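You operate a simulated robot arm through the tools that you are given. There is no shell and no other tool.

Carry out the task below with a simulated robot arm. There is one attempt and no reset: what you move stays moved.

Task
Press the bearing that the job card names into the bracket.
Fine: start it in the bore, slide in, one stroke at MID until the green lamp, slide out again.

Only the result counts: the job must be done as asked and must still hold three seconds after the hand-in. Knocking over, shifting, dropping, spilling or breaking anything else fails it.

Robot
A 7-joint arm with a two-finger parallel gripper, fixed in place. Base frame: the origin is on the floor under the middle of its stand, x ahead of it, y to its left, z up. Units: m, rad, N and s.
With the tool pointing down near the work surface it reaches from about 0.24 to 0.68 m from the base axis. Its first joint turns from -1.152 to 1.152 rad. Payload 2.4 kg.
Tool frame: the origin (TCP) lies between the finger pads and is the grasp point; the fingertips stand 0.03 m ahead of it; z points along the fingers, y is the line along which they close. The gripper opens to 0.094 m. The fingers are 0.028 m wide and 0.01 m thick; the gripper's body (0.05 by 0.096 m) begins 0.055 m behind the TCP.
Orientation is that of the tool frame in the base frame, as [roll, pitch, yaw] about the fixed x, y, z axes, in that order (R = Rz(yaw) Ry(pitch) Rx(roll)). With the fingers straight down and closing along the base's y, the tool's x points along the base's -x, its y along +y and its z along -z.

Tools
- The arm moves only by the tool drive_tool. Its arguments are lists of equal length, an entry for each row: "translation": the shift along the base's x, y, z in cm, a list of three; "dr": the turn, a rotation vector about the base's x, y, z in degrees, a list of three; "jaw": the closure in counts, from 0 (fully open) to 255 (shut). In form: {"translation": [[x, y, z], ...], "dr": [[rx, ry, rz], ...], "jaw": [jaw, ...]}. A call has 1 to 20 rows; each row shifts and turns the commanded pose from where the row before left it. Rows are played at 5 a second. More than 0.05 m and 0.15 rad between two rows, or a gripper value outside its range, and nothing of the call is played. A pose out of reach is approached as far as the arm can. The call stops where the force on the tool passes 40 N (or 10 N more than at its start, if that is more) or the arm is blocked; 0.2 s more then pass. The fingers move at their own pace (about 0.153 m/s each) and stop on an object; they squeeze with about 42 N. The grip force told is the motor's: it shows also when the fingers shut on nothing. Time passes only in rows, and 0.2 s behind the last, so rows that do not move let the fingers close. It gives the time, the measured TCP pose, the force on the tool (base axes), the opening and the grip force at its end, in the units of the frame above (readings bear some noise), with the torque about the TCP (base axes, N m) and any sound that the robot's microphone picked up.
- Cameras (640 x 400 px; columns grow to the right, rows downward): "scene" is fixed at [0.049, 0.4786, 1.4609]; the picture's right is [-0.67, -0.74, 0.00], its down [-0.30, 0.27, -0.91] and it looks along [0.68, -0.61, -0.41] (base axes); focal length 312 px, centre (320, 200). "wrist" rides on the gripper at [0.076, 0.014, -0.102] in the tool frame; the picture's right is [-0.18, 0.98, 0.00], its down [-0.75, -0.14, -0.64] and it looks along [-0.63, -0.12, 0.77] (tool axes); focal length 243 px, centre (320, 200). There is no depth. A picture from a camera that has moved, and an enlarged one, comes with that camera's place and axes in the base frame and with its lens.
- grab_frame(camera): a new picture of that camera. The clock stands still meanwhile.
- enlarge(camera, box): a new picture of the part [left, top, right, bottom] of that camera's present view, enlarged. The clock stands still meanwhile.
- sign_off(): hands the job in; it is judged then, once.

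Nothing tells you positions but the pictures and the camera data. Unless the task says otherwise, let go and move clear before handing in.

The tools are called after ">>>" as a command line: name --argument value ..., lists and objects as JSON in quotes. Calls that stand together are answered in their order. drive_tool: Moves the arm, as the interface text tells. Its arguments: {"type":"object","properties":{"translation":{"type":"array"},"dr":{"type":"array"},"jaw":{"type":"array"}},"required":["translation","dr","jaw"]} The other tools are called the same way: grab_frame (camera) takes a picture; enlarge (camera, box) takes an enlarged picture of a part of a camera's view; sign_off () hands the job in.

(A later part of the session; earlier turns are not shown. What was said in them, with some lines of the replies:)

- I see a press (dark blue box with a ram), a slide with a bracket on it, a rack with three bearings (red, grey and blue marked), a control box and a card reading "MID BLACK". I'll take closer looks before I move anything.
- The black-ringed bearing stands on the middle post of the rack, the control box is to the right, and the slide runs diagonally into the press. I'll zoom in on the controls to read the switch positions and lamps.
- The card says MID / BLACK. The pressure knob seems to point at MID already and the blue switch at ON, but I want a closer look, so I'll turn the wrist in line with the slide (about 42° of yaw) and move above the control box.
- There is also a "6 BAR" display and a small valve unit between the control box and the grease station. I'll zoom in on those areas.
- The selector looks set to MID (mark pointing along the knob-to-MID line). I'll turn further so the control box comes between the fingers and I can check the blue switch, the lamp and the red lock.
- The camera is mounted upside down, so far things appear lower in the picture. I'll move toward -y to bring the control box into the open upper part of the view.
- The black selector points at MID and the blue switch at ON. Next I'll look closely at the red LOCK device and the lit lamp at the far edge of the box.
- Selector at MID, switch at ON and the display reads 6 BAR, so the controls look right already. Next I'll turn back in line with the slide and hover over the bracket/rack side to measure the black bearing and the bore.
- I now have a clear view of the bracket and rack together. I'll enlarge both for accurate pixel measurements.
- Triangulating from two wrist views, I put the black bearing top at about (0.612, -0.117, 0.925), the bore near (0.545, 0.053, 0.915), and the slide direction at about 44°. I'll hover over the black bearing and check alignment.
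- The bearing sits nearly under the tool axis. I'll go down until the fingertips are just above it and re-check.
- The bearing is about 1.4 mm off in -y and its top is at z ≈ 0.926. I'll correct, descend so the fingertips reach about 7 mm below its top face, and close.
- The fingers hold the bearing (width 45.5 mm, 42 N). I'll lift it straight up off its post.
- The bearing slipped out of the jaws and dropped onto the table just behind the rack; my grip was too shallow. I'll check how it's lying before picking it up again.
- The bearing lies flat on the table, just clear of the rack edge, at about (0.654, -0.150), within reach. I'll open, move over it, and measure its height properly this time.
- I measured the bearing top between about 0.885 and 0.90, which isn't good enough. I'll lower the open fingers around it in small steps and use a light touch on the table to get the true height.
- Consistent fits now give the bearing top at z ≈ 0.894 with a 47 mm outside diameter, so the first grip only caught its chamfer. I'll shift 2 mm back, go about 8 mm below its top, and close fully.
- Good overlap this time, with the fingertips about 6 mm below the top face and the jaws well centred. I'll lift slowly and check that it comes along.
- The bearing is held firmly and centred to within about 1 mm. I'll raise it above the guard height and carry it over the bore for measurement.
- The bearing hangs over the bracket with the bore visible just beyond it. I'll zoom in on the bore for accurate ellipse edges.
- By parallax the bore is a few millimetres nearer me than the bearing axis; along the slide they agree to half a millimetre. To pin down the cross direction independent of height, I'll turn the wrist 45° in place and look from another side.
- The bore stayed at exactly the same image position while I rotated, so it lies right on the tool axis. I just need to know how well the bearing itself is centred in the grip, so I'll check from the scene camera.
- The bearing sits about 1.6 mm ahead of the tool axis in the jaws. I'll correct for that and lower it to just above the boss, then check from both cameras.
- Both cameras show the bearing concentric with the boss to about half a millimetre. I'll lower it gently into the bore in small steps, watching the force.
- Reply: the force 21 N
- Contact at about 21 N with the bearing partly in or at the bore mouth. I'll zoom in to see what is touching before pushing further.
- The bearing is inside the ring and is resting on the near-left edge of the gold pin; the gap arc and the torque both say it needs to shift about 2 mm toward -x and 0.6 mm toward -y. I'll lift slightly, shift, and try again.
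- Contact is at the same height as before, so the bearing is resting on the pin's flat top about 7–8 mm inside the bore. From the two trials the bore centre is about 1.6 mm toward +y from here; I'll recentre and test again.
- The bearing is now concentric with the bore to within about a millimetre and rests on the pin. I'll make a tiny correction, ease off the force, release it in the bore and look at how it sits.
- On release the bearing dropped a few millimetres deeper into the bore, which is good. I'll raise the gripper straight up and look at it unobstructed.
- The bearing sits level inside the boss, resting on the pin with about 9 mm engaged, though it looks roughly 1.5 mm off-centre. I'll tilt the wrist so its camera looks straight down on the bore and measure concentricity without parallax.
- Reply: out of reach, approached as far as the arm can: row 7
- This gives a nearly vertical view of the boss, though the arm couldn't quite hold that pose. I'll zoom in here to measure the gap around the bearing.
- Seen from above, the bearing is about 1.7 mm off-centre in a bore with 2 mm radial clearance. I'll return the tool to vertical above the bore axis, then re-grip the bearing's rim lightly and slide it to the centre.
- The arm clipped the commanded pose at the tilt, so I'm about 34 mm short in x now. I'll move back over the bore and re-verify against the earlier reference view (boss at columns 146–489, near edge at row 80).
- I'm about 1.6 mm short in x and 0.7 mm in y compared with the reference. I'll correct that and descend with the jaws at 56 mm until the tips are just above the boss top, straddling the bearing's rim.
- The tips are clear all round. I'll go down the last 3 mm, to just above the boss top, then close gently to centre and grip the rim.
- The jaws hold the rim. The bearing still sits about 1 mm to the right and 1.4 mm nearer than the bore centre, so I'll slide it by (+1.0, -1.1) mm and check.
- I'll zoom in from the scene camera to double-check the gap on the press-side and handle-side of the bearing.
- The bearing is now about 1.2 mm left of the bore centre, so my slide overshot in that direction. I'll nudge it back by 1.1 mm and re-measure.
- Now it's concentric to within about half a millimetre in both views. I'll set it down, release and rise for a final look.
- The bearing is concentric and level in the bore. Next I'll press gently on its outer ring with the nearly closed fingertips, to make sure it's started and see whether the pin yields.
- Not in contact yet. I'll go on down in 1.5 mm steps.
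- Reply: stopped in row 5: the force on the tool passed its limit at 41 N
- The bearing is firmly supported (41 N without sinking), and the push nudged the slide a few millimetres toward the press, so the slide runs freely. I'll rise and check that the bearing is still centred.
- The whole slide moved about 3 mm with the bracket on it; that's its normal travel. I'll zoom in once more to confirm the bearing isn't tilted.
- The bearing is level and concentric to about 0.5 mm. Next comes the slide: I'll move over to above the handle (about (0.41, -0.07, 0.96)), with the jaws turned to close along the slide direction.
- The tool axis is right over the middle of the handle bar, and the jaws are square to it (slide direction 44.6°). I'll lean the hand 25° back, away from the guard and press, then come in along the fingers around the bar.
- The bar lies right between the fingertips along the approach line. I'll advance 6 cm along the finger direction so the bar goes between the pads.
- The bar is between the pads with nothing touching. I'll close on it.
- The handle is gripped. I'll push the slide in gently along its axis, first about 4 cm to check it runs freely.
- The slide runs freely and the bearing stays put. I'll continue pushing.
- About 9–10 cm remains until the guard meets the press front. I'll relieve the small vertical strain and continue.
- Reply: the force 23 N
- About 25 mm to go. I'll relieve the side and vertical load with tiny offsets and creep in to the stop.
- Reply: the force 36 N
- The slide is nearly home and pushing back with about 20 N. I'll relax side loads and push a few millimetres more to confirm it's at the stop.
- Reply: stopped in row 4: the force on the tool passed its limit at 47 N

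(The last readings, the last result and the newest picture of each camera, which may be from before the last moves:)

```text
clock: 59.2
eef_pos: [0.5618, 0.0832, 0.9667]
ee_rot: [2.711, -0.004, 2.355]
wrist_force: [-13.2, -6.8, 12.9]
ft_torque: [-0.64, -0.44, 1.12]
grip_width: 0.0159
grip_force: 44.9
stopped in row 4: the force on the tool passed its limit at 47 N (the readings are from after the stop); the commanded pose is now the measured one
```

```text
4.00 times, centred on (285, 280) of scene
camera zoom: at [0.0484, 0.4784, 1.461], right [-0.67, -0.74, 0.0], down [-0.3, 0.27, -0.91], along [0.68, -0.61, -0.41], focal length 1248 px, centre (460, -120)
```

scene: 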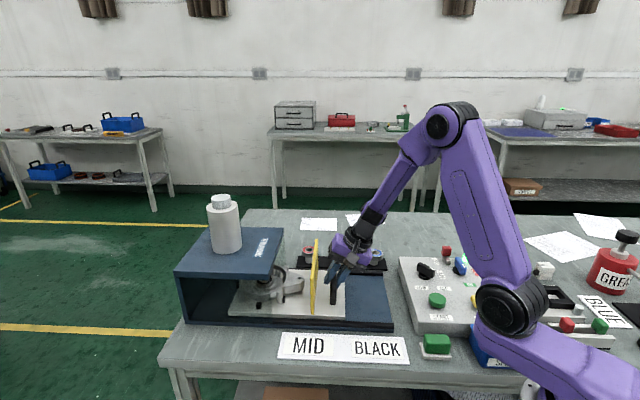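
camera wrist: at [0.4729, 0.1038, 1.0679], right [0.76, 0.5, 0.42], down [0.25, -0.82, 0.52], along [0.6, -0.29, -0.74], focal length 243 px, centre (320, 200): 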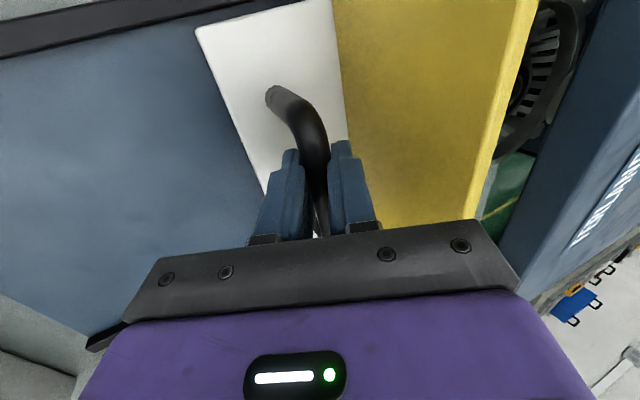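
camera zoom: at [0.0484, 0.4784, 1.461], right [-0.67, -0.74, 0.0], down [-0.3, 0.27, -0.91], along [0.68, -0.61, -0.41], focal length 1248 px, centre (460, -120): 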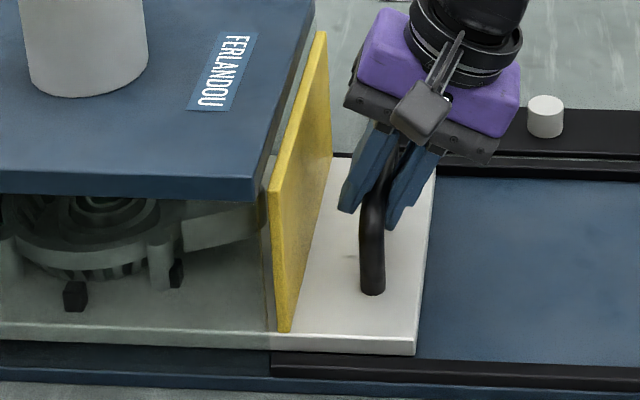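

The slide is hard against its stop with the guard closed. I'll open the jaws and back out along the finger direction, checking that the slide stays in.

>>> drive_tool --translation '[[0, 0, 0], [0, 0, 0], [0, 0, 0], [-0.3, -0.3, 0.9], [-0.45, -0.445, 1.36], [-0.45, -0.445, 1.36], [-0.45, -0.445, 1.36], [-0.45, -0.445, 1.36], [-0.45, -0.445, 1.36], [0, 0, 0]]' --dr '[[0, 0, 0], [0, 0, 0], [0, 0, 0], [0, 0, 0], [0, 0, 0], [0, 0, 0], [0, 0, 0], [0, 0, 0], [0, 0, 0], [0, 0, 0]]' --jaw '[200, 168, 168, 168, 168, 168, 168, 168, 168, 168]'

>>> enlarge --camera "scene" --box '[170, 200, 400, 340]'

>>> enlarge --camera "scene" --box '[190, 270, 290, 320]'

>>> grab_frame --camera "wrist"

```text
clock: 61.4
eef_pos: [0.5373, 0.0595, 1.043]
ee_rot: [2.711, -0.008, 2.35]
wrist_force: [0.3, 0.6, -0.1]
ft_torque: [0.03, -0.02, -0.02]
grip_width: 0.032
grip_force: 0.1
```

```text
2.78 times, centred on (285, 270) of scene
camera zoom: at [0.049, 0.4786, 1.4609], right [-0.67, -0.74, 0.0], down [-0.3, 0.27, -0.91], along [0.68, -0.61, -0.41], focal length 868 px, centre (417, 5)
```

zoom: 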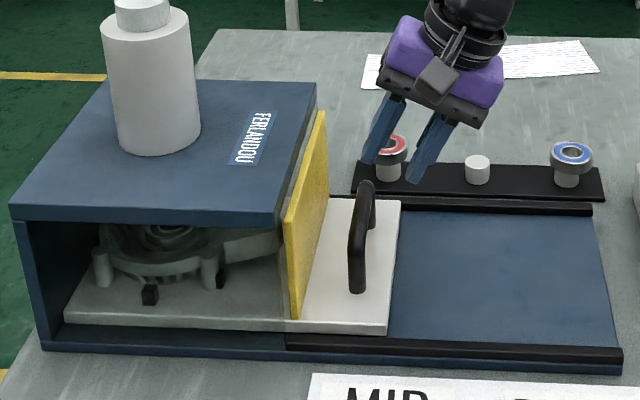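

```text
6.40 times, centred on (240, 295) of scene
camera zoom: at [0.049, 0.4786, 1.4609], right [-0.67, -0.74, 0.0], down [-0.3, 0.27, -0.91], along [0.68, -0.61, -0.41], focal length 1997 px, centre (832, -408)
```

zoom: 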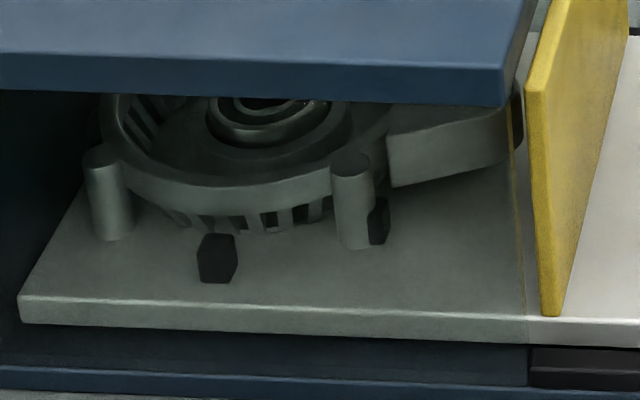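

```text
taken
camera wrist: at [0.4621, 0.0915, 1.1444], right [0.77, 0.49, 0.41], down [0.25, -0.82, 0.52], along [0.59, -0.3, -0.75], focal length 243 px, centre (320, 200)
```

wrist: 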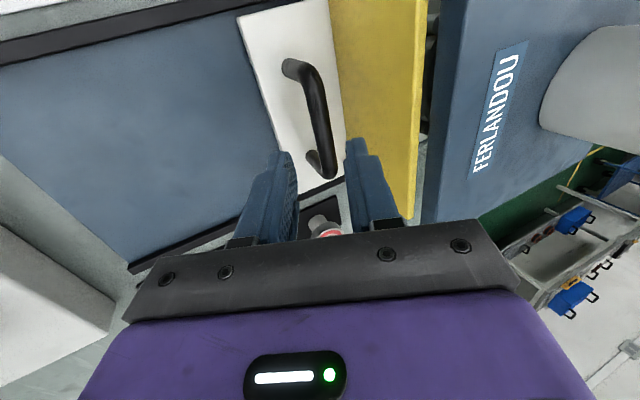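

The slide stays in and the bearing is still in the bore under the ram. I'll check the control box again before pressing START.

>>> enlarge --camera "scene" --box '[395, 235, 505, 330]'

>>> enlarge --camera "scene" --box '[405, 240, 480, 285]'

>>> grab_frame --camera "scene"

```text
4.21 times, centred on (450, 282) of scene
camera zoom: at [0.049, 0.4786, 1.4609], right [-0.67, -0.74, 0.0], down [-0.3, 0.27, -0.91], along [0.68, -0.61, -0.41], focal length 1314 px, centre (-227, -147)
```

zoom: 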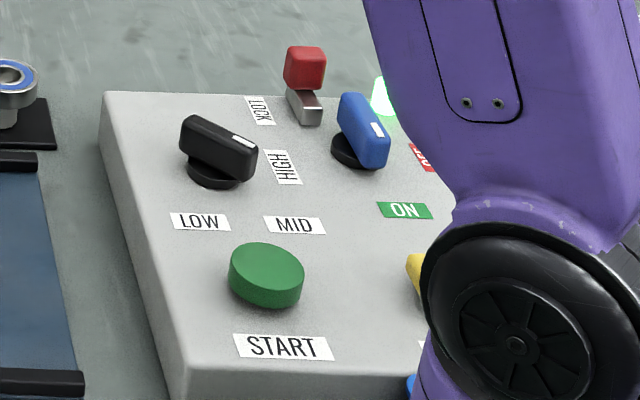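

```text
8.53 times, centred on (442, 262) of scene
camera zoom: at [0.049, 0.4786, 1.4609], right [-0.67, -0.74, 0.0], down [-0.3, 0.27, -0.91], along [0.68, -0.61, -0.41], focal length 2663 px, centre (-725, -333)
```

zoom: 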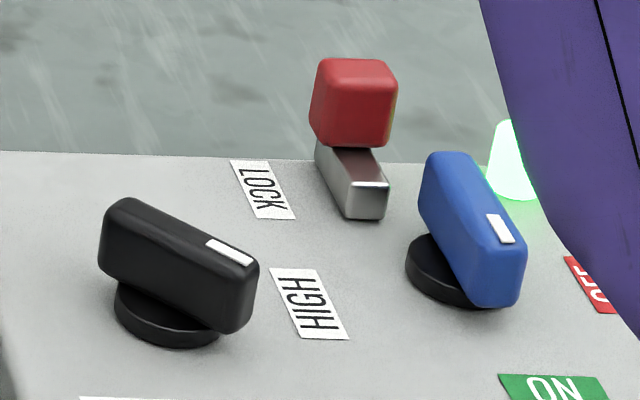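

```text
taken
```

scene: 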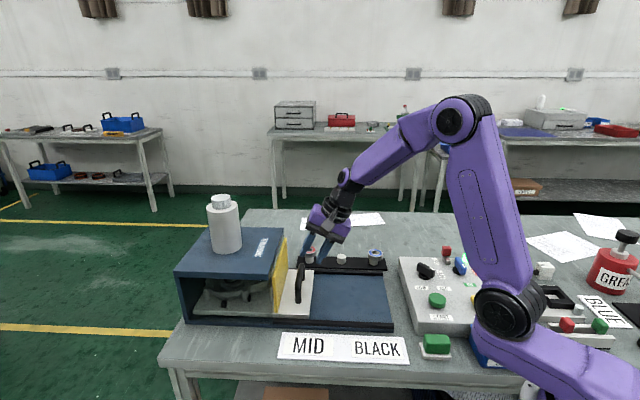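

Everything is set: MID, ON, slide in. I'll go above the START button (about (0.296, -0.122, 0.936)) with the fingers closed and the tool back to vertical.

>>> drive_tool --translation '[[-2.0, -1.5, 1.5], [-3.0, -2.3, 1.0], [-3.2, -2.4, 0.5], [-3.2, -2.4, 0], [-3.2, -2.4, 0], [-3.2, -2.4, 0], [-3.2, -2.4, 0], [-3.17, -2.35, 0], [0, 0, 0]]' --dr '[[0, 0, 0], [-4.39, 4.45, 0], [-4.39, 4.45, 0], [-4.39, 4.45, 0], [-4.2, 4.26, 0], [0, 0, 0], [0, 0, 0], [0, 0, 0], [0, 0, 0]]' --jaw '[255, 255, 255, 255, 255, 255, 255, 255, 255]'

>>> grab_frame --camera "wrist"

>>> grab_frame --camera "scene"

```text
clock: 63.4
eef_pos: [0.2961, -0.1219, 1.0721]
ee_rot: [-3.141, -0.005, 2.345]
wrist_force: [0.1, -0.1, 1.3]
ft_torque: [-0.02, 0.02, 0.01]
grip_width: 0.0
grip_force: 32.5
```

```text
taken
camera wrist: at [0.2523, -0.0577, 1.177], right [0.83, 0.56, 0.0], down [0.43, -0.64, 0.64], along [0.35, -0.53, -0.77], focal length 243 px, centre (320, 200)
```

wrist: 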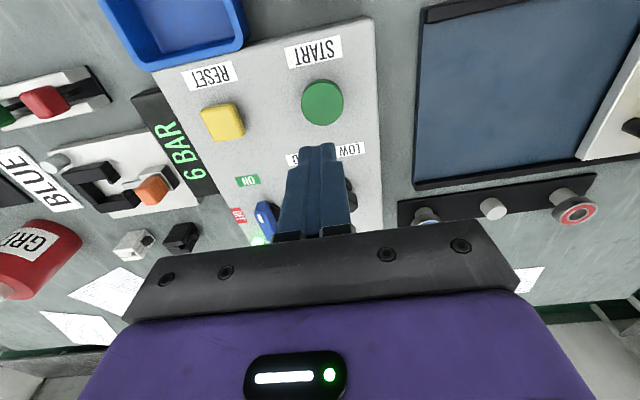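

```text
taken
```

scene: 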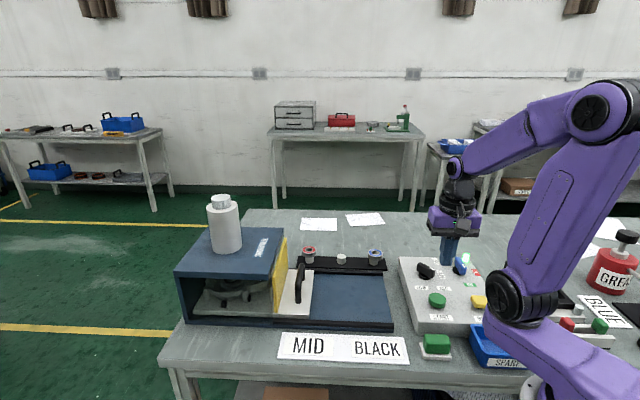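

The START button is exactly under the tool axis. I'll lower the closed fingers to just above it.

>>> drive_tool --translation '[[0, 0, -3.5], [0, 0, -3.5], [0, 0, -2.3], [0, 0, 0]]' --dr '[[0, 0, 0], [0, 0, 0], [0, 0, 0], [0, 0, 0]]' --jaw '[255, 255, 255, 255]'

>>> enlarge --camera "wrist" --box '[220, 60, 420, 220]'

>>> enlarge --camera "scene" --box '[395, 235, 505, 330]'

```text
clock: 64.4
eef_pos: [0.2956, -0.1226, 0.9786]
ee_rot: [3.14, -0.005, 2.346]
wrist_force: [0.1, -1.2, 0.2]
ft_torque: [0.0, 0.0, -0.01]
grip_width: 0.0
grip_force: 32.5
```

```text
2.50 times, centred on (320, 140) of wrist
camera zoom: at [0.2528, -0.0579, 1.0834], right [0.83, 0.56, 0.0], down [0.43, -0.64, 0.64], along [0.35, -0.53, -0.77], focal length 606 px, centre (320, 350)
```

zoom: 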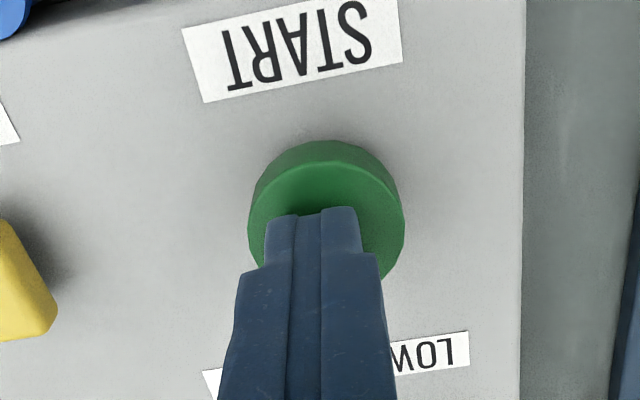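

```text
4.21 times, centred on (450, 282) of scene
camera zoom: at [0.049, 0.4786, 1.4609], right [-0.67, -0.74, 0.0], down [-0.3, 0.27, -0.91], along [0.68, -0.61, -0.41], focal length 1314 px, centre (-227, -147)
```

zoom: 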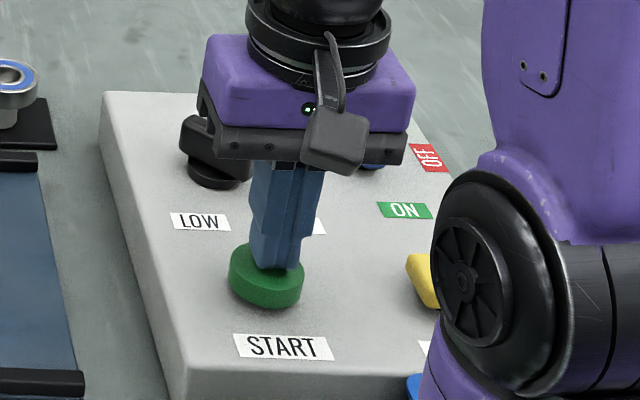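

The fingertips are over the button. I'll press down in small steps and watch force, sound and lamp.

>>> drive_tool --translation '[[0, 0, -0.3], [0, 0, -0.3], [0, 0, -0.3], [0, 0, -0.2], [0, 0, -0.2], [0, 0, -0.2]]' --dr '[[0, 0, 0], [0, 0, 0], [0, 0, 0], [0, 0, 0], [0, 0, 0], [0, 0, 0]]' --jaw '[255, 255, 255, 255, 255, 255]'

>>> grab_frame --camera "scene"

>>> enlarge --camera "scene" --box '[395, 235, 505, 330]'

```text
clock: 65.7
eef_pos: [0.2961, -0.1225, 0.9677]
ee_rot: [3.141, -0.004, 2.345]
wrist_force: [-6.7, 5.3, 34.8]
ft_torque: [0.06, 0.14, -0.04]
grip_width: 0.0001
grip_force: 33.3
heard: click
stopped in row 6: the force on the tool passed its limit at 43 N (the readings are from after the stop); the commanded pose is now the measured one
```

```text
taken
```

scene: 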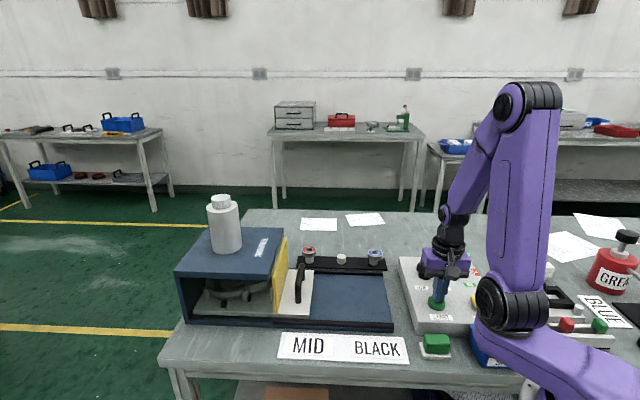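

```text
4.21 times, centred on (450, 282) of scene
camera zoom: at [0.0484, 0.4789, 1.4609], right [-0.67, -0.74, 0.0], down [-0.3, 0.27, -0.91], along [0.68, -0.61, -0.41], focal length 1314 px, centre (-227, -147)
```

zoom: 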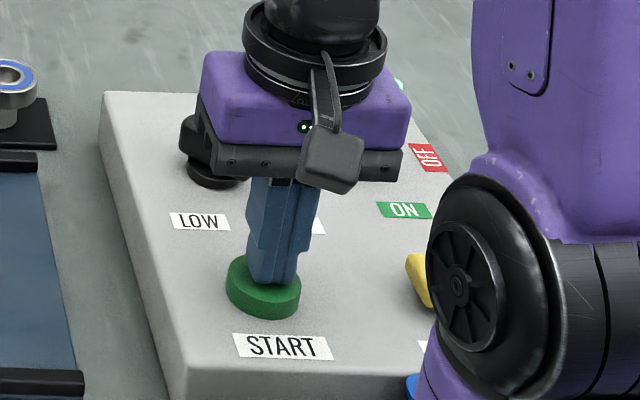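

I heard a click. I'll hold here and see whether the ram moves and what the lamp does.

>>> drive_tool --translation '[[0, 0, 0], [0, 0, 0], [0, 0, 0]]' --dr '[[0, 0, 0], [0, 0, 0], [0, 0, 0]]' --jaw '[255, 255, 255]'

>>> grab_frame --camera "scene"

>>> enlarge --camera "scene" --box '[170, 180, 310, 330]'

>>> enlarge --camera "scene" --box '[395, 235, 505, 330]'

>>> grab_frame --camera "wrist"

```text
clock: 66.5
eef_pos: [0.2973, -0.1223, 0.9664]
ee_rot: [-3.14, -0.004, 2.348]
wrist_force: [-7.8, 5.5, 40.1]
ft_torque: [0.14, 0.12, -0.04]
grip_width: 0.0
grip_force: 33.1
```

```text
taken
```

scene: 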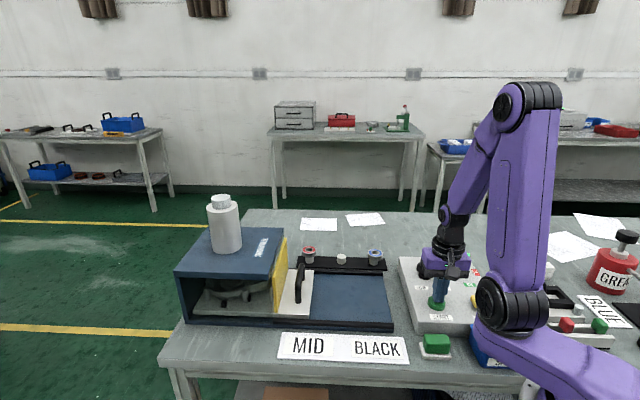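

```text
2.67 times, centred on (240, 255) of scene
camera zoom: at [0.0484, 0.4789, 1.4608], right [-0.67, -0.74, 0.0], down [-0.3, 0.27, -0.91], along [0.68, -0.61, -0.41], focal length 832 px, centre (533, 53)
```

zoom: 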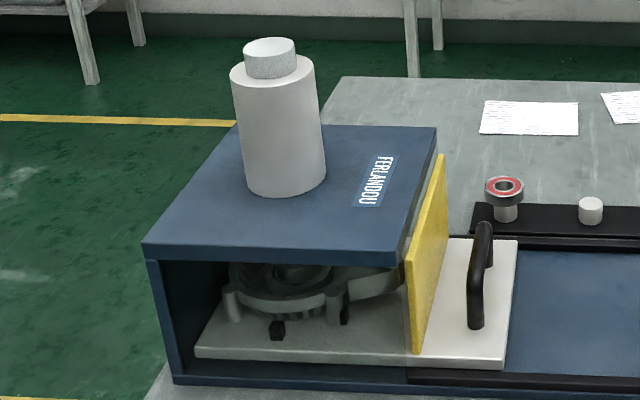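

```text
4.21 times, centred on (450, 282) of scene
camera zoom: at [0.0484, 0.4789, 1.4608], right [-0.67, -0.74, 0.0], down [-0.3, 0.27, -0.91], along [0.68, -0.61, -0.41], focal length 1314 px, centre (-227, -147)
```

zoom: 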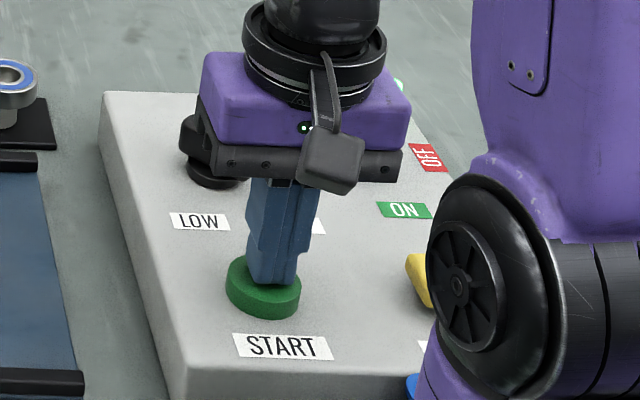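

```text
taken
camera wrist: at [0.2528, -0.0582, 1.0716], right [0.83, 0.56, 0.0], down [0.43, -0.64, 0.64], along [0.36, -0.53, -0.77], focal length 243 px, centre (320, 200)
```

wrist: 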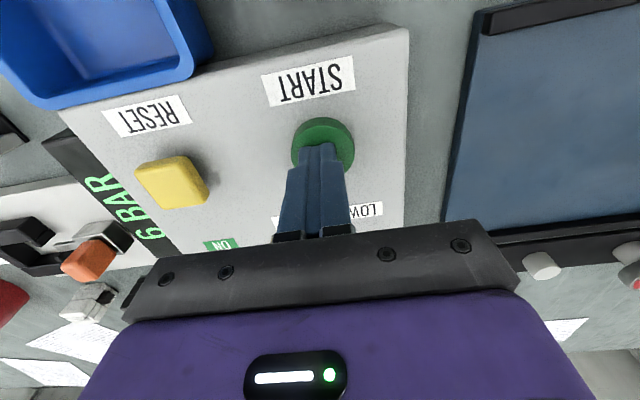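

No visible ram movement yet. I'll look closely at the press interior and the lamp.

>>> enlarge --camera "scene" --box '[190, 262, 290, 320]'

>>> enlarge --camera "scene" --box '[445, 240, 505, 285]'

>>> enlarge --camera "scene" --box '[195, 185, 255, 265]'

```text
6.40 times, centred on (240, 291) of scene
camera zoom: at [0.0484, 0.4789, 1.4608], right [-0.67, -0.74, 0.0], down [-0.3, 0.27, -0.91], along [0.68, -0.61, -0.41], focal length 1997 px, centre (832, -382)
```

zoom: 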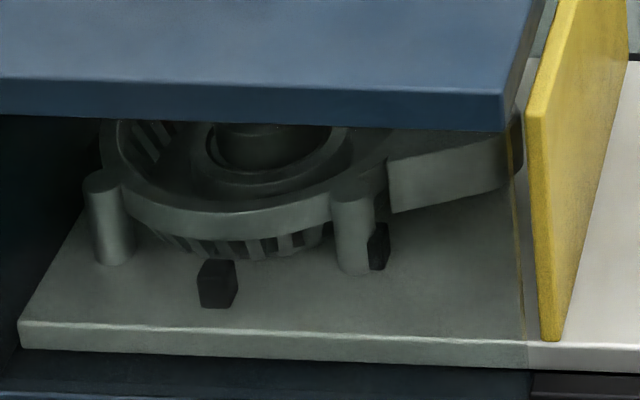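

```text
8.89 times, centred on (475, 262) of scene
camera zoom: at [0.0484, 0.4789, 1.4608], right [-0.67, -0.74, 0.0], down [-0.3, 0.27, -0.91], along [0.68, -0.61, -0.41], focal length 2774 px, centre (-1058, -356)
```

zoom: 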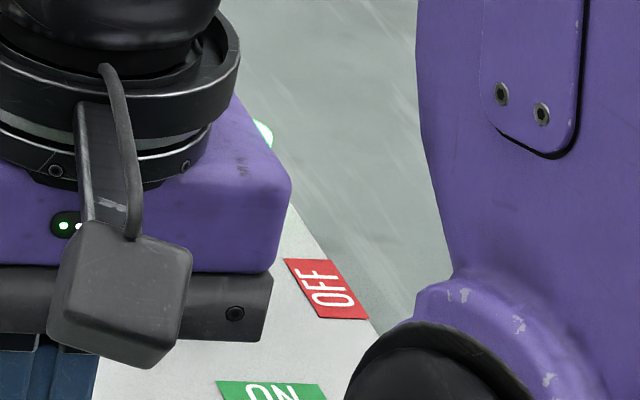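

```text
5.00 times, centred on (225, 225) of scene
camera zoom: at [0.0484, 0.4789, 1.4608], right [-0.67, -0.74, 0.0], down [-0.3, 0.27, -0.91], along [0.68, -0.61, -0.41], focal length 1560 px, centre (795, 75)
```

zoom: 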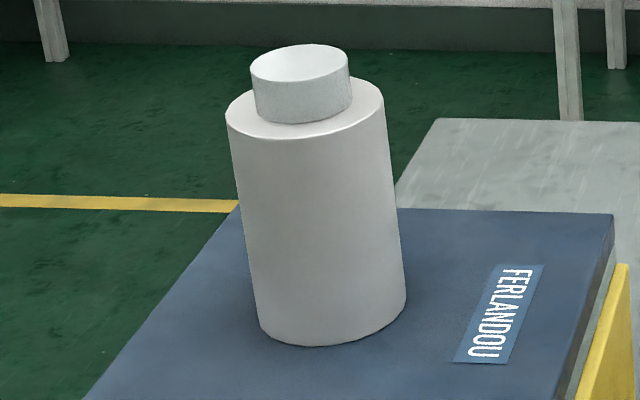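

The ram has come down into the bore on the bearing. I'll keep holding a little longer and check for a change.

>>> drive_tool --translation '[[0, 0, 0], [0, 0, 0], [0, 0, 0], [0, 0, 0]]' --dr '[[0, 0, 0], [0, 0, 0], [0, 0, 0], [0, 0, 0]]' --jaw '[255, 255, 255, 255]'

>>> enlarge --camera "scene" --box '[190, 262, 290, 320]'

>>> enlarge --camera "scene" --box '[395, 235, 505, 330]'

```text
clock: 67.5
eef_pos: [0.2964, -0.1224, 0.9685]
ee_rot: [3.14, -0.003, 2.346]
wrist_force: [-6.0, 5.7, 40.3]
ft_torque: [0.11, 0.09, 0.01]
grip_width: 0.0002
grip_force: 32.6
```

```text
6.40 times, centred on (240, 291) of scene
camera zoom: at [0.0484, 0.4789, 1.4608], right [-0.67, -0.74, 0.0], down [-0.3, 0.27, -0.91], along [0.68, -0.61, -0.41], focal length 1997 px, centre (832, -382)
```

zoom: 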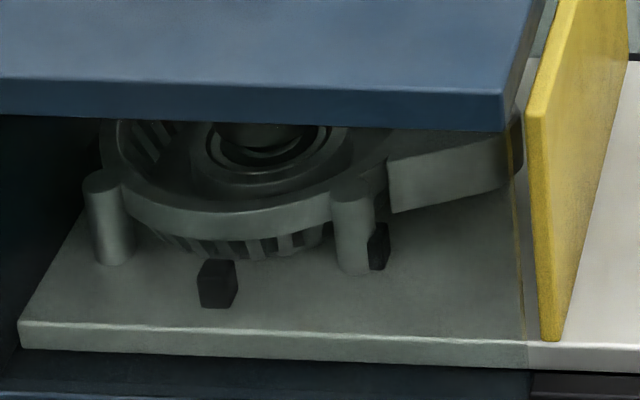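

```text
4.21 times, centred on (450, 282) of scene
camera zoom: at [0.0484, 0.4789, 1.4608], right [-0.67, -0.74, 0.0], down [-0.3, 0.27, -0.91], along [0.68, -0.61, -0.41], focal length 1314 px, centre (-227, -147)
```

zoom: 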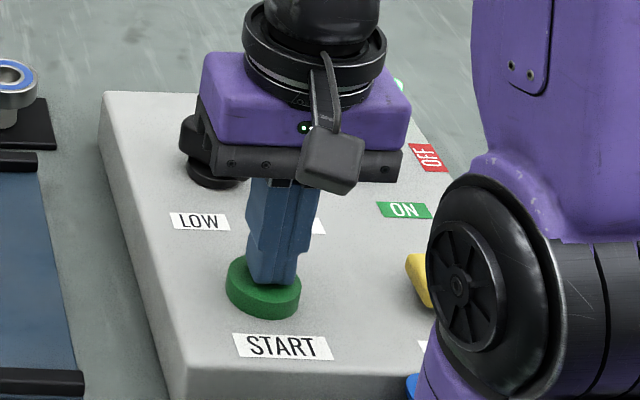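

The ram went down and is now going back up, leaving the bearing lower in the bore. That was the one stroke, so I'll lift off the START button cleanly.

>>> drive_tool --translation '[[0, 0, 1.0], [0, 0, 3.0], [0, 0, 4.0], [0, 0, 3.0], [0, 0, 0]]' --dr '[[0, 0, 0], [0, 0, 0], [0, 0, 0], [0, 0, 0], [0, 0, 0]]' --jaw '[255, 255, 255, 255, 255]'

>>> enlarge --camera "scene" --box '[190, 262, 290, 320]'

>>> enlarge --camera "scene" --box '[395, 235, 505, 330]'

>>> grab_frame --camera "wrist"

```text
clock: 68.7
eef_pos: [0.2956, -0.1231, 1.0785]
ee_rot: [3.141, -0.004, 2.345]
wrist_force: [-0.9, -0.7, 0.4]
ft_torque: [-0.02, 0.01, 0.0]
grip_width: 0.0
grip_force: 33.0
```

```text
6.40 times, centred on (240, 291) of scene
camera zoom: at [0.049, 0.4786, 1.4609], right [-0.67, -0.74, 0.0], down [-0.3, 0.27, -0.91], along [0.68, -0.61, -0.41], focal length 1997 px, centre (832, -382)
```

zoom: 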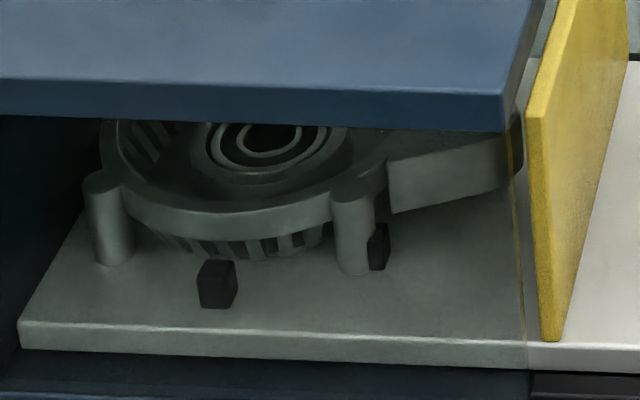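

```text
4.21 times, centred on (450, 282) of scene
camera zoom: at [0.049, 0.4786, 1.4609], right [-0.67, -0.74, 0.0], down [-0.3, 0.27, -0.91], along [0.68, -0.61, -0.41], focal length 1314 px, centre (-227, -147)
```

zoom: 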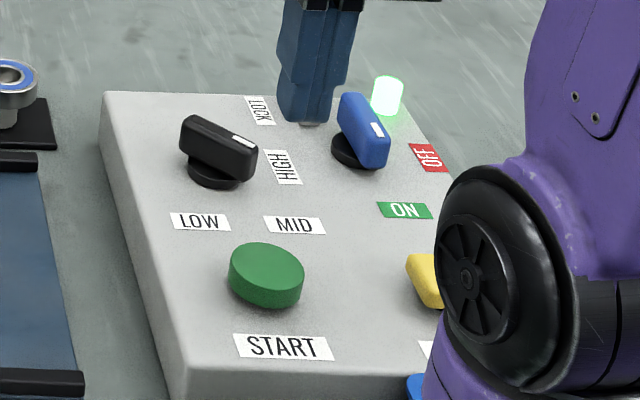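

```text
taken
camera wrist: at [0.2521, -0.0575, 1.182], right [0.83, 0.56, 0.0], down [0.43, -0.64, 0.64], along [0.35, -0.53, -0.77], focal length 243 px, centre (320, 200)
```

wrist: 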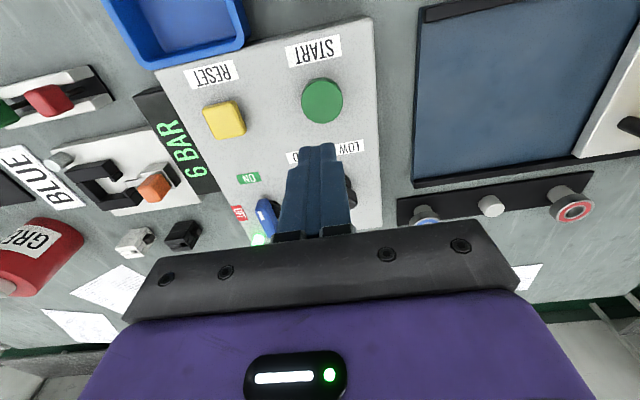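

The ram is back up, the lamp is green, and the bearing now sits low in the bore. Next is sliding out: I'll return to the approach pose at the handle with the hand leaned back and jaws at 32 mm.

>>> drive_tool --translation '[[3.2, 2.4, 0], [3.2, 2.4, 0], [3.2, 2.4, 0], [3.2, 2.4, 0], [3.2, 2.4, 0], [3.2, 2.4, 0], [3.0, 2.3, 0], [1.97, 1.56, -2.0], [0, 0, -1.5], [0, 0, 0]]' --dr '[[0, 0, 0], [0, 0, 0], [0, 0, 0], [4.39, -4.45, 0], [4.39, -4.45, 0], [4.39, -4.45, 0], [4.2, -4.26, 0], [0, 0, 0], [0, 0, 0], [0, 0, 0]]' --jaw '[168, 168, 168, 168, 168, 168, 168, 168, 168, 168]'

>>> grab_frame --camera "wrist"

>>> enlarge --camera "scene" --box '[170, 200, 400, 340]'

```text
clock: 70.9
eef_pos: [0.5397, 0.0591, 1.0428]
ee_rot: [2.71, -0.004, 2.348]
wrist_force: [-1.1, 0.8, 0.4]
ft_torque: [0.0, -0.02, 0.01]
grip_width: 0.032
grip_force: 0.0
```

```text
taken
camera wrist: at [0.4636, 0.0924, 1.1433], right [0.77, 0.49, 0.41], down [0.25, -0.82, 0.52], along [0.59, -0.3, -0.75], focal length 243 px, centre (320, 200)
```

wrist: 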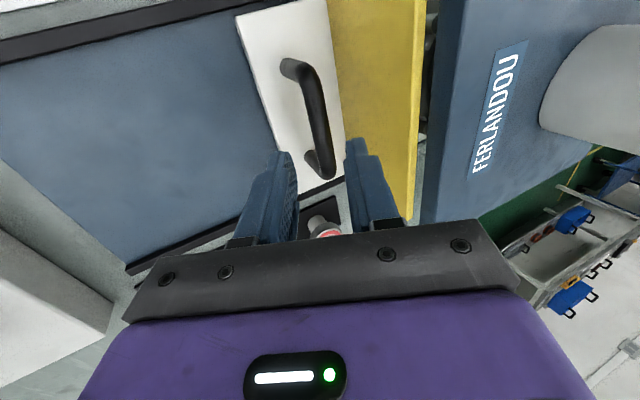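

```text
2.78 times, centred on (285, 270) of scene
camera zoom: at [0.049, 0.4786, 1.4609], right [-0.67, -0.74, 0.0], down [-0.3, 0.27, -0.91], along [0.68, -0.61, -0.41], focal length 868 px, centre (417, 5)
```

zoom: 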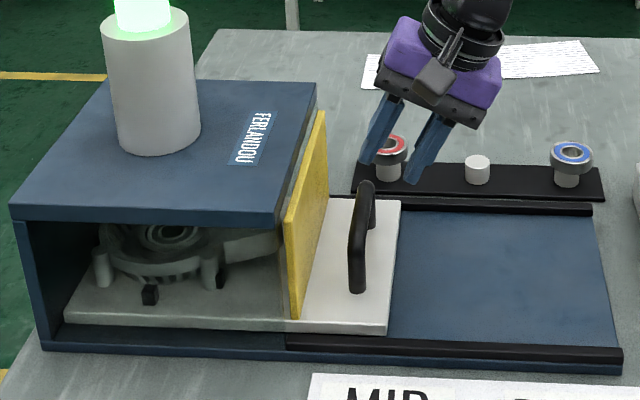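

The green lamp on top of the press is lit, so the stroke is done. I'll go back down around the handle and grip it to pull the slide out.

>>> drive_tool --translation '[[0.4, 0.42, -1.28], [0.4, 0.42, -1.28], [0.4, 0.42, -1.28], [0.4, 0.42, -1.28], [0.4, 0.42, -1.28], [0.4, 0.42, -1.26], [0, 0, 0]]' --dr '[[0, 0, 0], [0, 0, 0], [0, 0, 0], [0, 0, 0], [0, 0, 0], [0, 0, 0], [0, 0, 0]]' --jaw '[168, 168, 168, 168, 168, 168, 168]'

>>> enlarge --camera "wrist" --box '[240, 80, 400, 230]'

>>> enlarge --camera "scene" --box '[230, 220, 350, 330]'

```text
clock: 72.5
eef_pos: [0.5638, 0.0858, 0.9655]
ee_rot: [2.708, -0.005, 2.348]
wrist_force: [0.1, -1.7, -0.3]
ft_torque: [-0.02, 0.01, -0.03]
grip_width: 0.032
grip_force: 0.1
```

```text
2.67 times, centred on (320, 155) of wrist
camera zoom: at [0.4874, 0.1189, 1.0672], right [0.77, 0.49, 0.41], down [0.25, -0.82, 0.52], along [0.59, -0.3, -0.75], focal length 647 px, centre (320, 320)
```

zoom: 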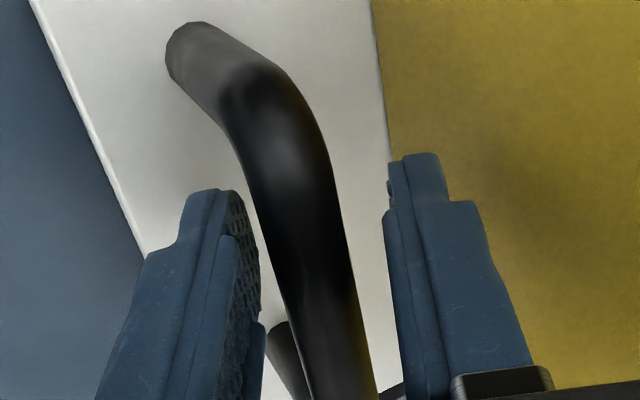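

```text
3.64 times, centred on (290, 275) of scene
camera zoom: at [0.049, 0.4786, 1.4609], right [-0.67, -0.74, 0.0], down [-0.3, 0.27, -0.91], along [0.68, -0.61, -0.41], focal length 1135 px, centre (429, -73)
```

zoom: 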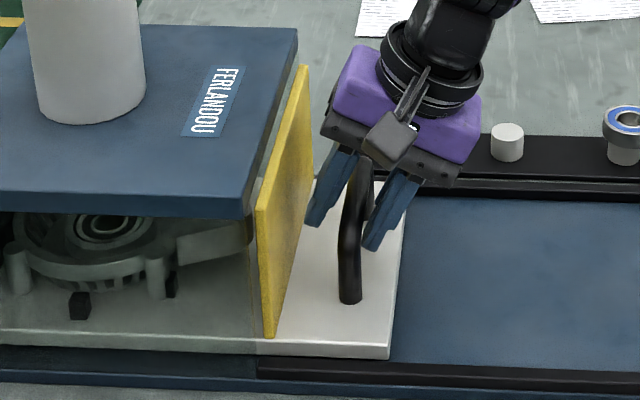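

The bar is between the jaws but nearer the left finger. I'll centre by 4 mm and close.

>>> drive_tool --translation '[[-0.26, -0.25, -0.1], [0, 0, 0], [0, 0, 0], [0, 0, 0], [0, 0, 0], [0, 0, 0]]' --dr '[[0, 0, 0], [0, 0, 0], [0, 0, 0], [0, 0, 0], [0, 0, 0], [0, 0, 0]]' --jaw '[168, 168, 200, 230, 240, 240]'

>>> enlarge --camera "scene" --box '[170, 200, 400, 340]'

```text
clock: 73.9
eef_pos: [0.5605, 0.0838, 0.9662]
ee_rot: [2.706, 0.0, 2.351]
wrist_force: [-0.5, 2.5, 19.2]
ft_torque: [-0.41, -0.36, 1.29]
grip_width: 0.0158
grip_force: 45.0
```

```text
2.78 times, centred on (285, 270) of scene
camera zoom: at [0.0486, 0.4786, 1.461], right [-0.67, -0.74, 0.0], down [-0.3, 0.27, -0.91], along [0.68, -0.61, -0.41], focal length 868 px, centre (417, 5)
```

zoom: 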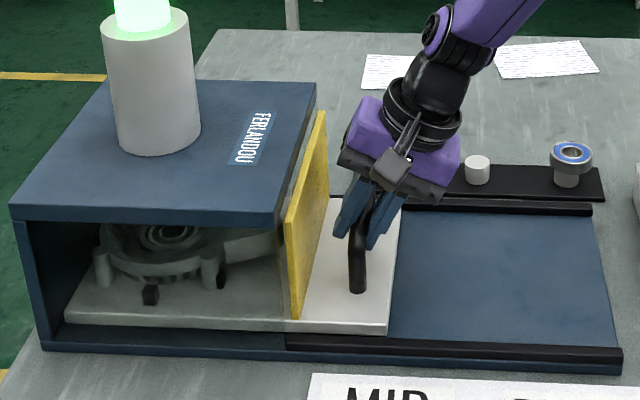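

Gripped. I'll pull the slide out gently, first about 5 cm.

>>> drive_tool --translation '[[-0.2, -0.2, 0.05], [-0.5, -0.5, 0], [-0.71, -0.705, 0], [-0.71, -0.705, 0], [-0.71, -0.705, 0], [-0.71, -0.705, 0], [-0.35, -0.35, 0], [0, 0, 0]]' --dr '[[0, 0, 0], [0, 0, 0], [0, 0, 0], [0, 0, 0], [0, 0, 0], [0, 0, 0], [0, 0, 0], [0, 0, 0]]' --jaw '[240, 240, 240, 240, 240, 240, 240, 240]'

>>> enlarge --camera "scene" --box '[170, 200, 400, 340]'

```text
clock: 75.7
eef_pos: [0.5213, 0.0444, 0.9659]
ee_rot: [2.708, -0.004, 2.35]
wrist_force: [-9.8, 12.8, 34.2]
ft_torque: [-0.33, -0.61, 0.6]
grip_width: 0.0161
grip_force: 44.8
```

```text
2.78 times, centred on (285, 270) of scene
camera zoom: at [0.0481, 0.4789, 1.4609], right [-0.67, -0.74, 0.0], down [-0.3, 0.27, -0.91], along [0.68, -0.61, -0.41], focal length 868 px, centre (417, 5)
```

zoom: 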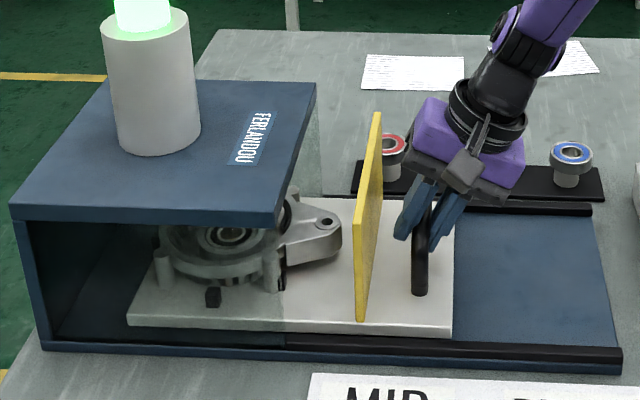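

The slide is coming out smoothly. I'll relieve the vertical load (raise 1 mm) and continue pulling.

>>> drive_tool --translation '[[-0.2, -0.12, 0.1], [-0.71, -0.705, 0], [-0.71, -0.705, 0], [-0.71, -0.705, 0], [-0.71, -0.705, 0], [-0.71, -0.705, 0], [-0.71, -0.705, 0], [-0.71, -0.705, 0], [-0.35, -0.35, 0], [0, 0, 0]]' --dr '[[0, 0, 0], [0, 0, 0], [0, 0, 0], [0, 0, 0], [0, 0, 0], [0, 0, 0], [0, 0, 0], [0, 0, 0], [0, 0, 0], [0, 0, 0]]' --jaw '[240, 240, 240, 240, 240, 240, 240, 240, 240, 240]'

>>> enlarge --camera "scene" --box '[170, 200, 400, 340]'

```text
clock: 77.9
eef_pos: [0.4665, -0.0111, 0.9666]
ee_rot: [2.709, -0.004, 2.347]
wrist_force: [-3.3, 4.5, 28.9]
ft_torque: [-0.94, -1.22, 0.54]
grip_width: 0.0159
grip_force: 45.0
```

```text
2.78 times, centred on (285, 270) of scene
camera zoom: at [0.0484, 0.4788, 1.4609], right [-0.67, -0.74, 0.0], down [-0.3, 0.27, -0.91], along [0.68, -0.61, -0.41], focal length 868 px, centre (417, 5)
```

zoom: 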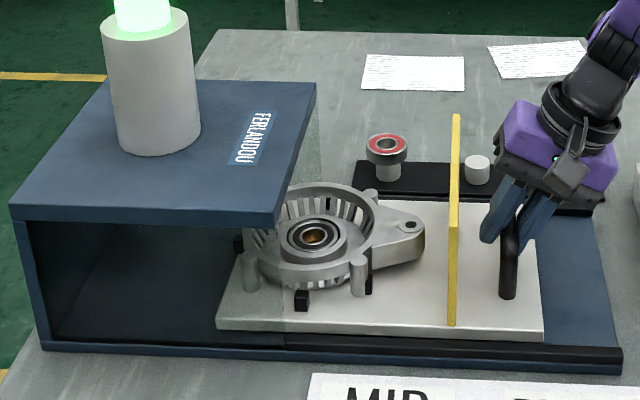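

About 85 mm remain to the original position. I'll continue and slow down at the end.

>>> drive_tool --translation '[[-0.36, -0.35, 0.08], [-0.71, -0.705, 0], [-0.71, -0.705, 0], [-0.71, -0.705, 0], [-0.71, -0.705, 0], [-0.71, -0.705, 0], [-0.71, -0.705, 0], [-0.5, -0.5, 0], [-0.36, -0.35, 0], [0, 0, 0]]' --dr '[[0, 0, 0], [0, 0, 0], [0, 0, 0], [0, 0, 0], [0, 0, 0], [0, 0, 0], [0, 0, 0], [0, 0, 0], [0, 0, 0], [0, 0, 0]]' --jaw '[240, 240, 240, 240, 240, 240, 240, 240, 240, 240]'

>>> enlarge --camera "scene" --box '[260, 230, 420, 330]'

```text
clock: 80.1
eef_pos: [0.4118, -0.0641, 0.9665]
ee_rot: [2.709, -0.001, 2.349]
wrist_force: [10.6, -9.8, -10.2]
ft_torque: [-0.59, -0.48, 0.96]
grip_width: 0.0159
grip_force: 44.7
```

```text
4.00 times, centred on (340, 280) of scene
camera zoom: at [0.0494, 0.4783, 1.461], right [-0.67, -0.74, 0.0], down [-0.3, 0.27, -0.91], along [0.68, -0.61, -0.41], focal length 1248 px, centre (240, -120)
```

zoom: 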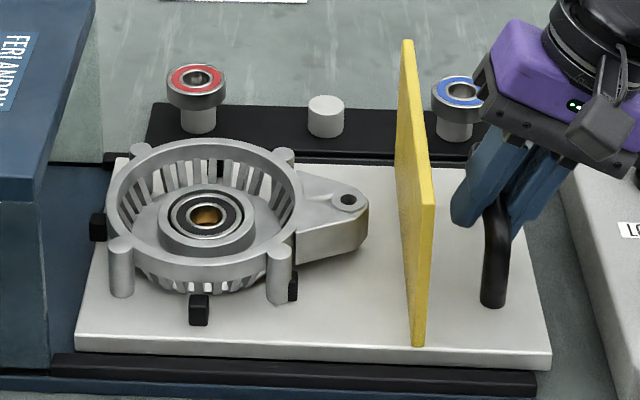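

About 9 mm more to reach the original out position. I'll finish the pull slowly.

>>> drive_tool --translation '[[-0.18, -0.24, -0.02], [-0.21, -0.21, 0], [-0.18, -0.18, 0], [-0.07, -0.07, 0], [0, 0, 0]]' --dr '[[0, 0, 0], [0, 0, 0], [0, 0, 0], [0, 0, 0], [0, 0, 0]]' --jaw '[240, 240, 240, 240, 240]'

>>> enlarge --camera "scene" --box '[260, 230, 420, 330]'

```text
clock: 81.3
eef_pos: [0.4059, -0.0706, 0.9667]
ee_rot: [2.71, -0.005, 2.348]
wrist_force: [10.3, -7.6, -7.9]
ft_torque: [-0.24, -0.12, 1.27]
grip_width: 0.0157
grip_force: 44.5
```

```text
4.00 times, centred on (340, 280) of scene
camera zoom: at [0.0494, 0.4784, 1.461], right [-0.67, -0.74, 0.0], down [-0.3, 0.27, -0.91], along [0.68, -0.61, -0.41], focal length 1248 px, centre (240, -120)
```

zoom: 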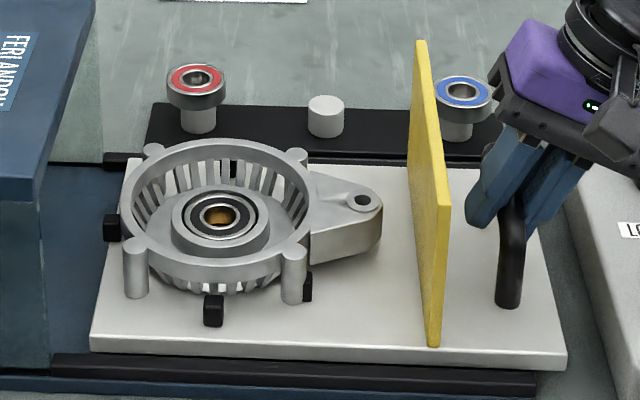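

The slide is back at its original out position. I'll release the handle, back off and inspect the bearing.

>>> drive_tool --translation '[[0, 0, 0], [0, 0, 0], [0, 0, 0], [-0.3, -0.3, 0.9], [-0.45, -0.445, 1.36], [-0.45, -0.445, 1.36], [-0.45, -0.445, 1.36], [-0.45, -0.445, 1.36], [-0.45, -0.445, 1.36], [0, 0, 1.5], [0, 0, 0]]' --dr '[[0, 0, 0], [0, 0, 0], [0, 0, 0], [0, 0, 0], [0, 0, 0], [0, 0, 0], [0, 0, 0], [0, 0, 0], [0, 0, 0], [0, 0, 0], [0, 0, 0]]' --jaw '[200, 168, 168, 168, 168, 168, 168, 168, 168, 168, 168]'

>>> enlarge --camera "scene" --box '[260, 230, 420, 330]'

>>> enlarge --camera "scene" --box '[295, 265, 335, 295]'

>>> grab_frame --camera "scene"

```text
clock: 83.7
eef_pos: [0.3808, -0.0962, 1.0583]
ee_rot: [2.709, -0.005, 2.348]
wrist_force: [0.6, 0.1, 0.0]
ft_torque: [0.02, 0.0, 0.01]
grip_width: 0.0322
grip_force: 0.1
```

```text
4.00 times, centred on (340, 280) of scene
camera zoom: at [0.049, 0.4786, 1.4609], right [-0.67, -0.74, 0.0], down [-0.3, 0.27, -0.91], along [0.68, -0.61, -0.41], focal length 1248 px, centre (240, -120)
```

zoom: 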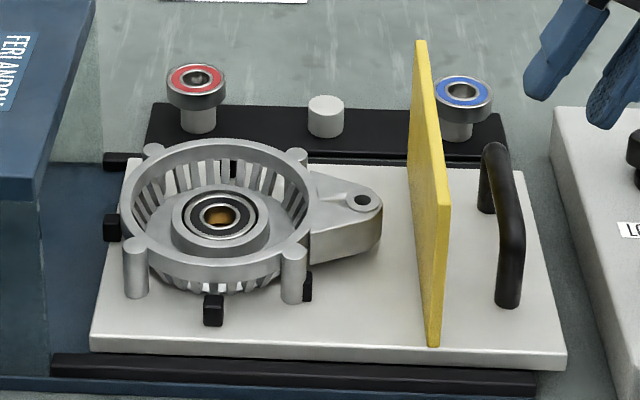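

```text
13.33 times, centred on (315, 280) of scene
camera zoom: at [0.049, 0.4786, 1.4609], right [-0.67, -0.74, 0.0], down [-0.3, 0.27, -0.91], along [0.68, -0.61, -0.41], focal length 4161 px, centre (387, -867)
```

zoom: 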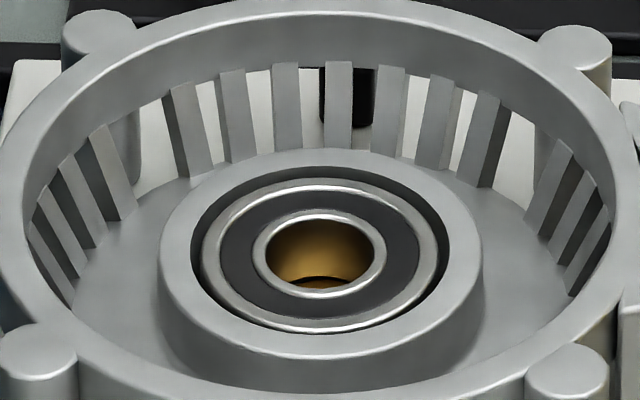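

```text
taken
```

scene: 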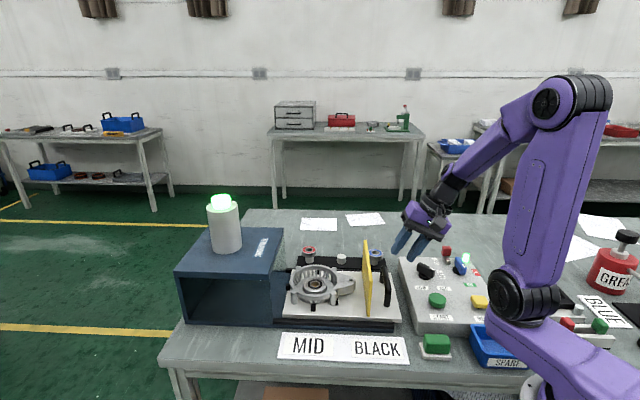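

The black bearing is seated flush, level and centred in the boss. The lamp is green, the slide is out, and the red and blue bearings are untouched. I'll straighten the tool and move clear before handing in.

>>> drive_tool --translation '[[0, 0, 3.5], [0, 0, 3.5], [0.5, 1.0, 3.0], [0.5, 2.0, 2.0], [0, 2.0, 1.0], [0, 2.0, 0], [0, 0, 0]]' --dr '[[0, 0, 0], [0, 0, 0], [-4.39, 4.45, 0], [-4.39, 4.45, 0], [-4.39, 4.45, 0], [-4.2, 4.26, 0], [0, 0, 0]]' --jaw '[100, 0, 0, 0, 0, 0, 0]'

>>> grab_frame --camera "scene"

>>> grab_frame --camera "wrist"

>>> enlarge --camera "scene" --box '[395, 235, 505, 330]'

```text
clock: 85.3
eef_pos: [0.3906, -0.0244, 1.1893]
ee_rot: [-3.141, -0.003, 2.347]
wrist_force: [-0.2, -0.2, 0.2]
ft_torque: [-0.04, -0.02, 0.01]
grip_width: 0.0941
grip_force: 0.1
```

```text
taken
```

scene: 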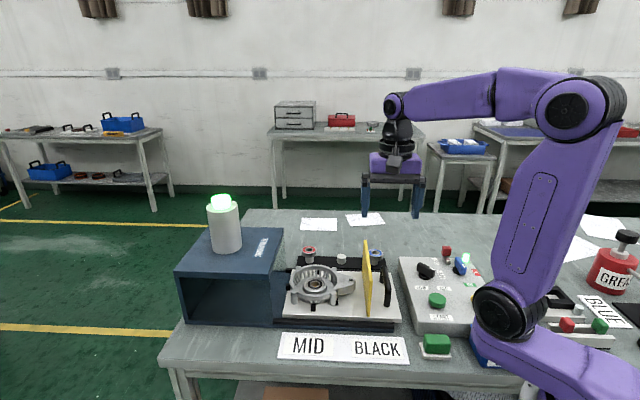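

```text
taken
camera wrist: at [0.3468, 0.0392, 1.2929], right [0.83, 0.56, 0.0], down [0.43, -0.64, 0.64], along [0.35, -0.53, -0.77], focal length 243 px, centre (320, 200)
```

wrist: 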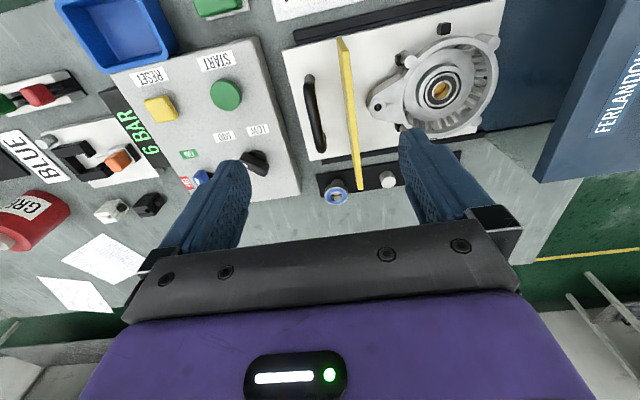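

```text
4.21 times, centred on (450, 282) of scene
camera zoom: at [0.049, 0.4786, 1.4609], right [-0.67, -0.74, 0.0], down [-0.3, 0.27, -0.91], along [0.68, -0.61, -0.41], focal length 1314 px, centre (-227, -147)
```

zoom: 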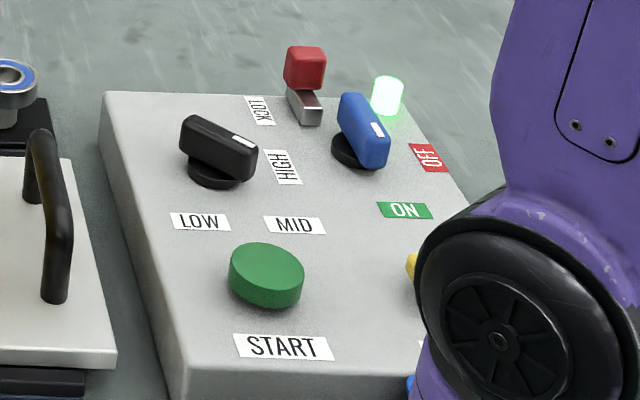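

The arm is clear, the press lamp is green, the bearing is seated in the bracket, the slide is out and the controls are unchanged. I'm handing the job in.

>>> sign_off

```text
The job is handed in.
```

The black bearing is pressed into the bracket and looks flush, level and centred in the bore. It took one stroke at MID, and the green lamp on top of the press came on. The slide is back at its original out position, and the arm is clear with the jaws open.

- **Dropped once:** my first grip on the bearing was too shallow, and it slipped off its post onto the table. I picked it up again and used that same bearing. Nothing else was knocked.
- **Controls:** the pressure knob was already at MID and the power switch already ON, so I touched only START. It clicked once and I did not press it again.
- **Other parts:** the red and blue bearings are still on their posts.

I have handed the job in; the tool has not told me how it was judged.
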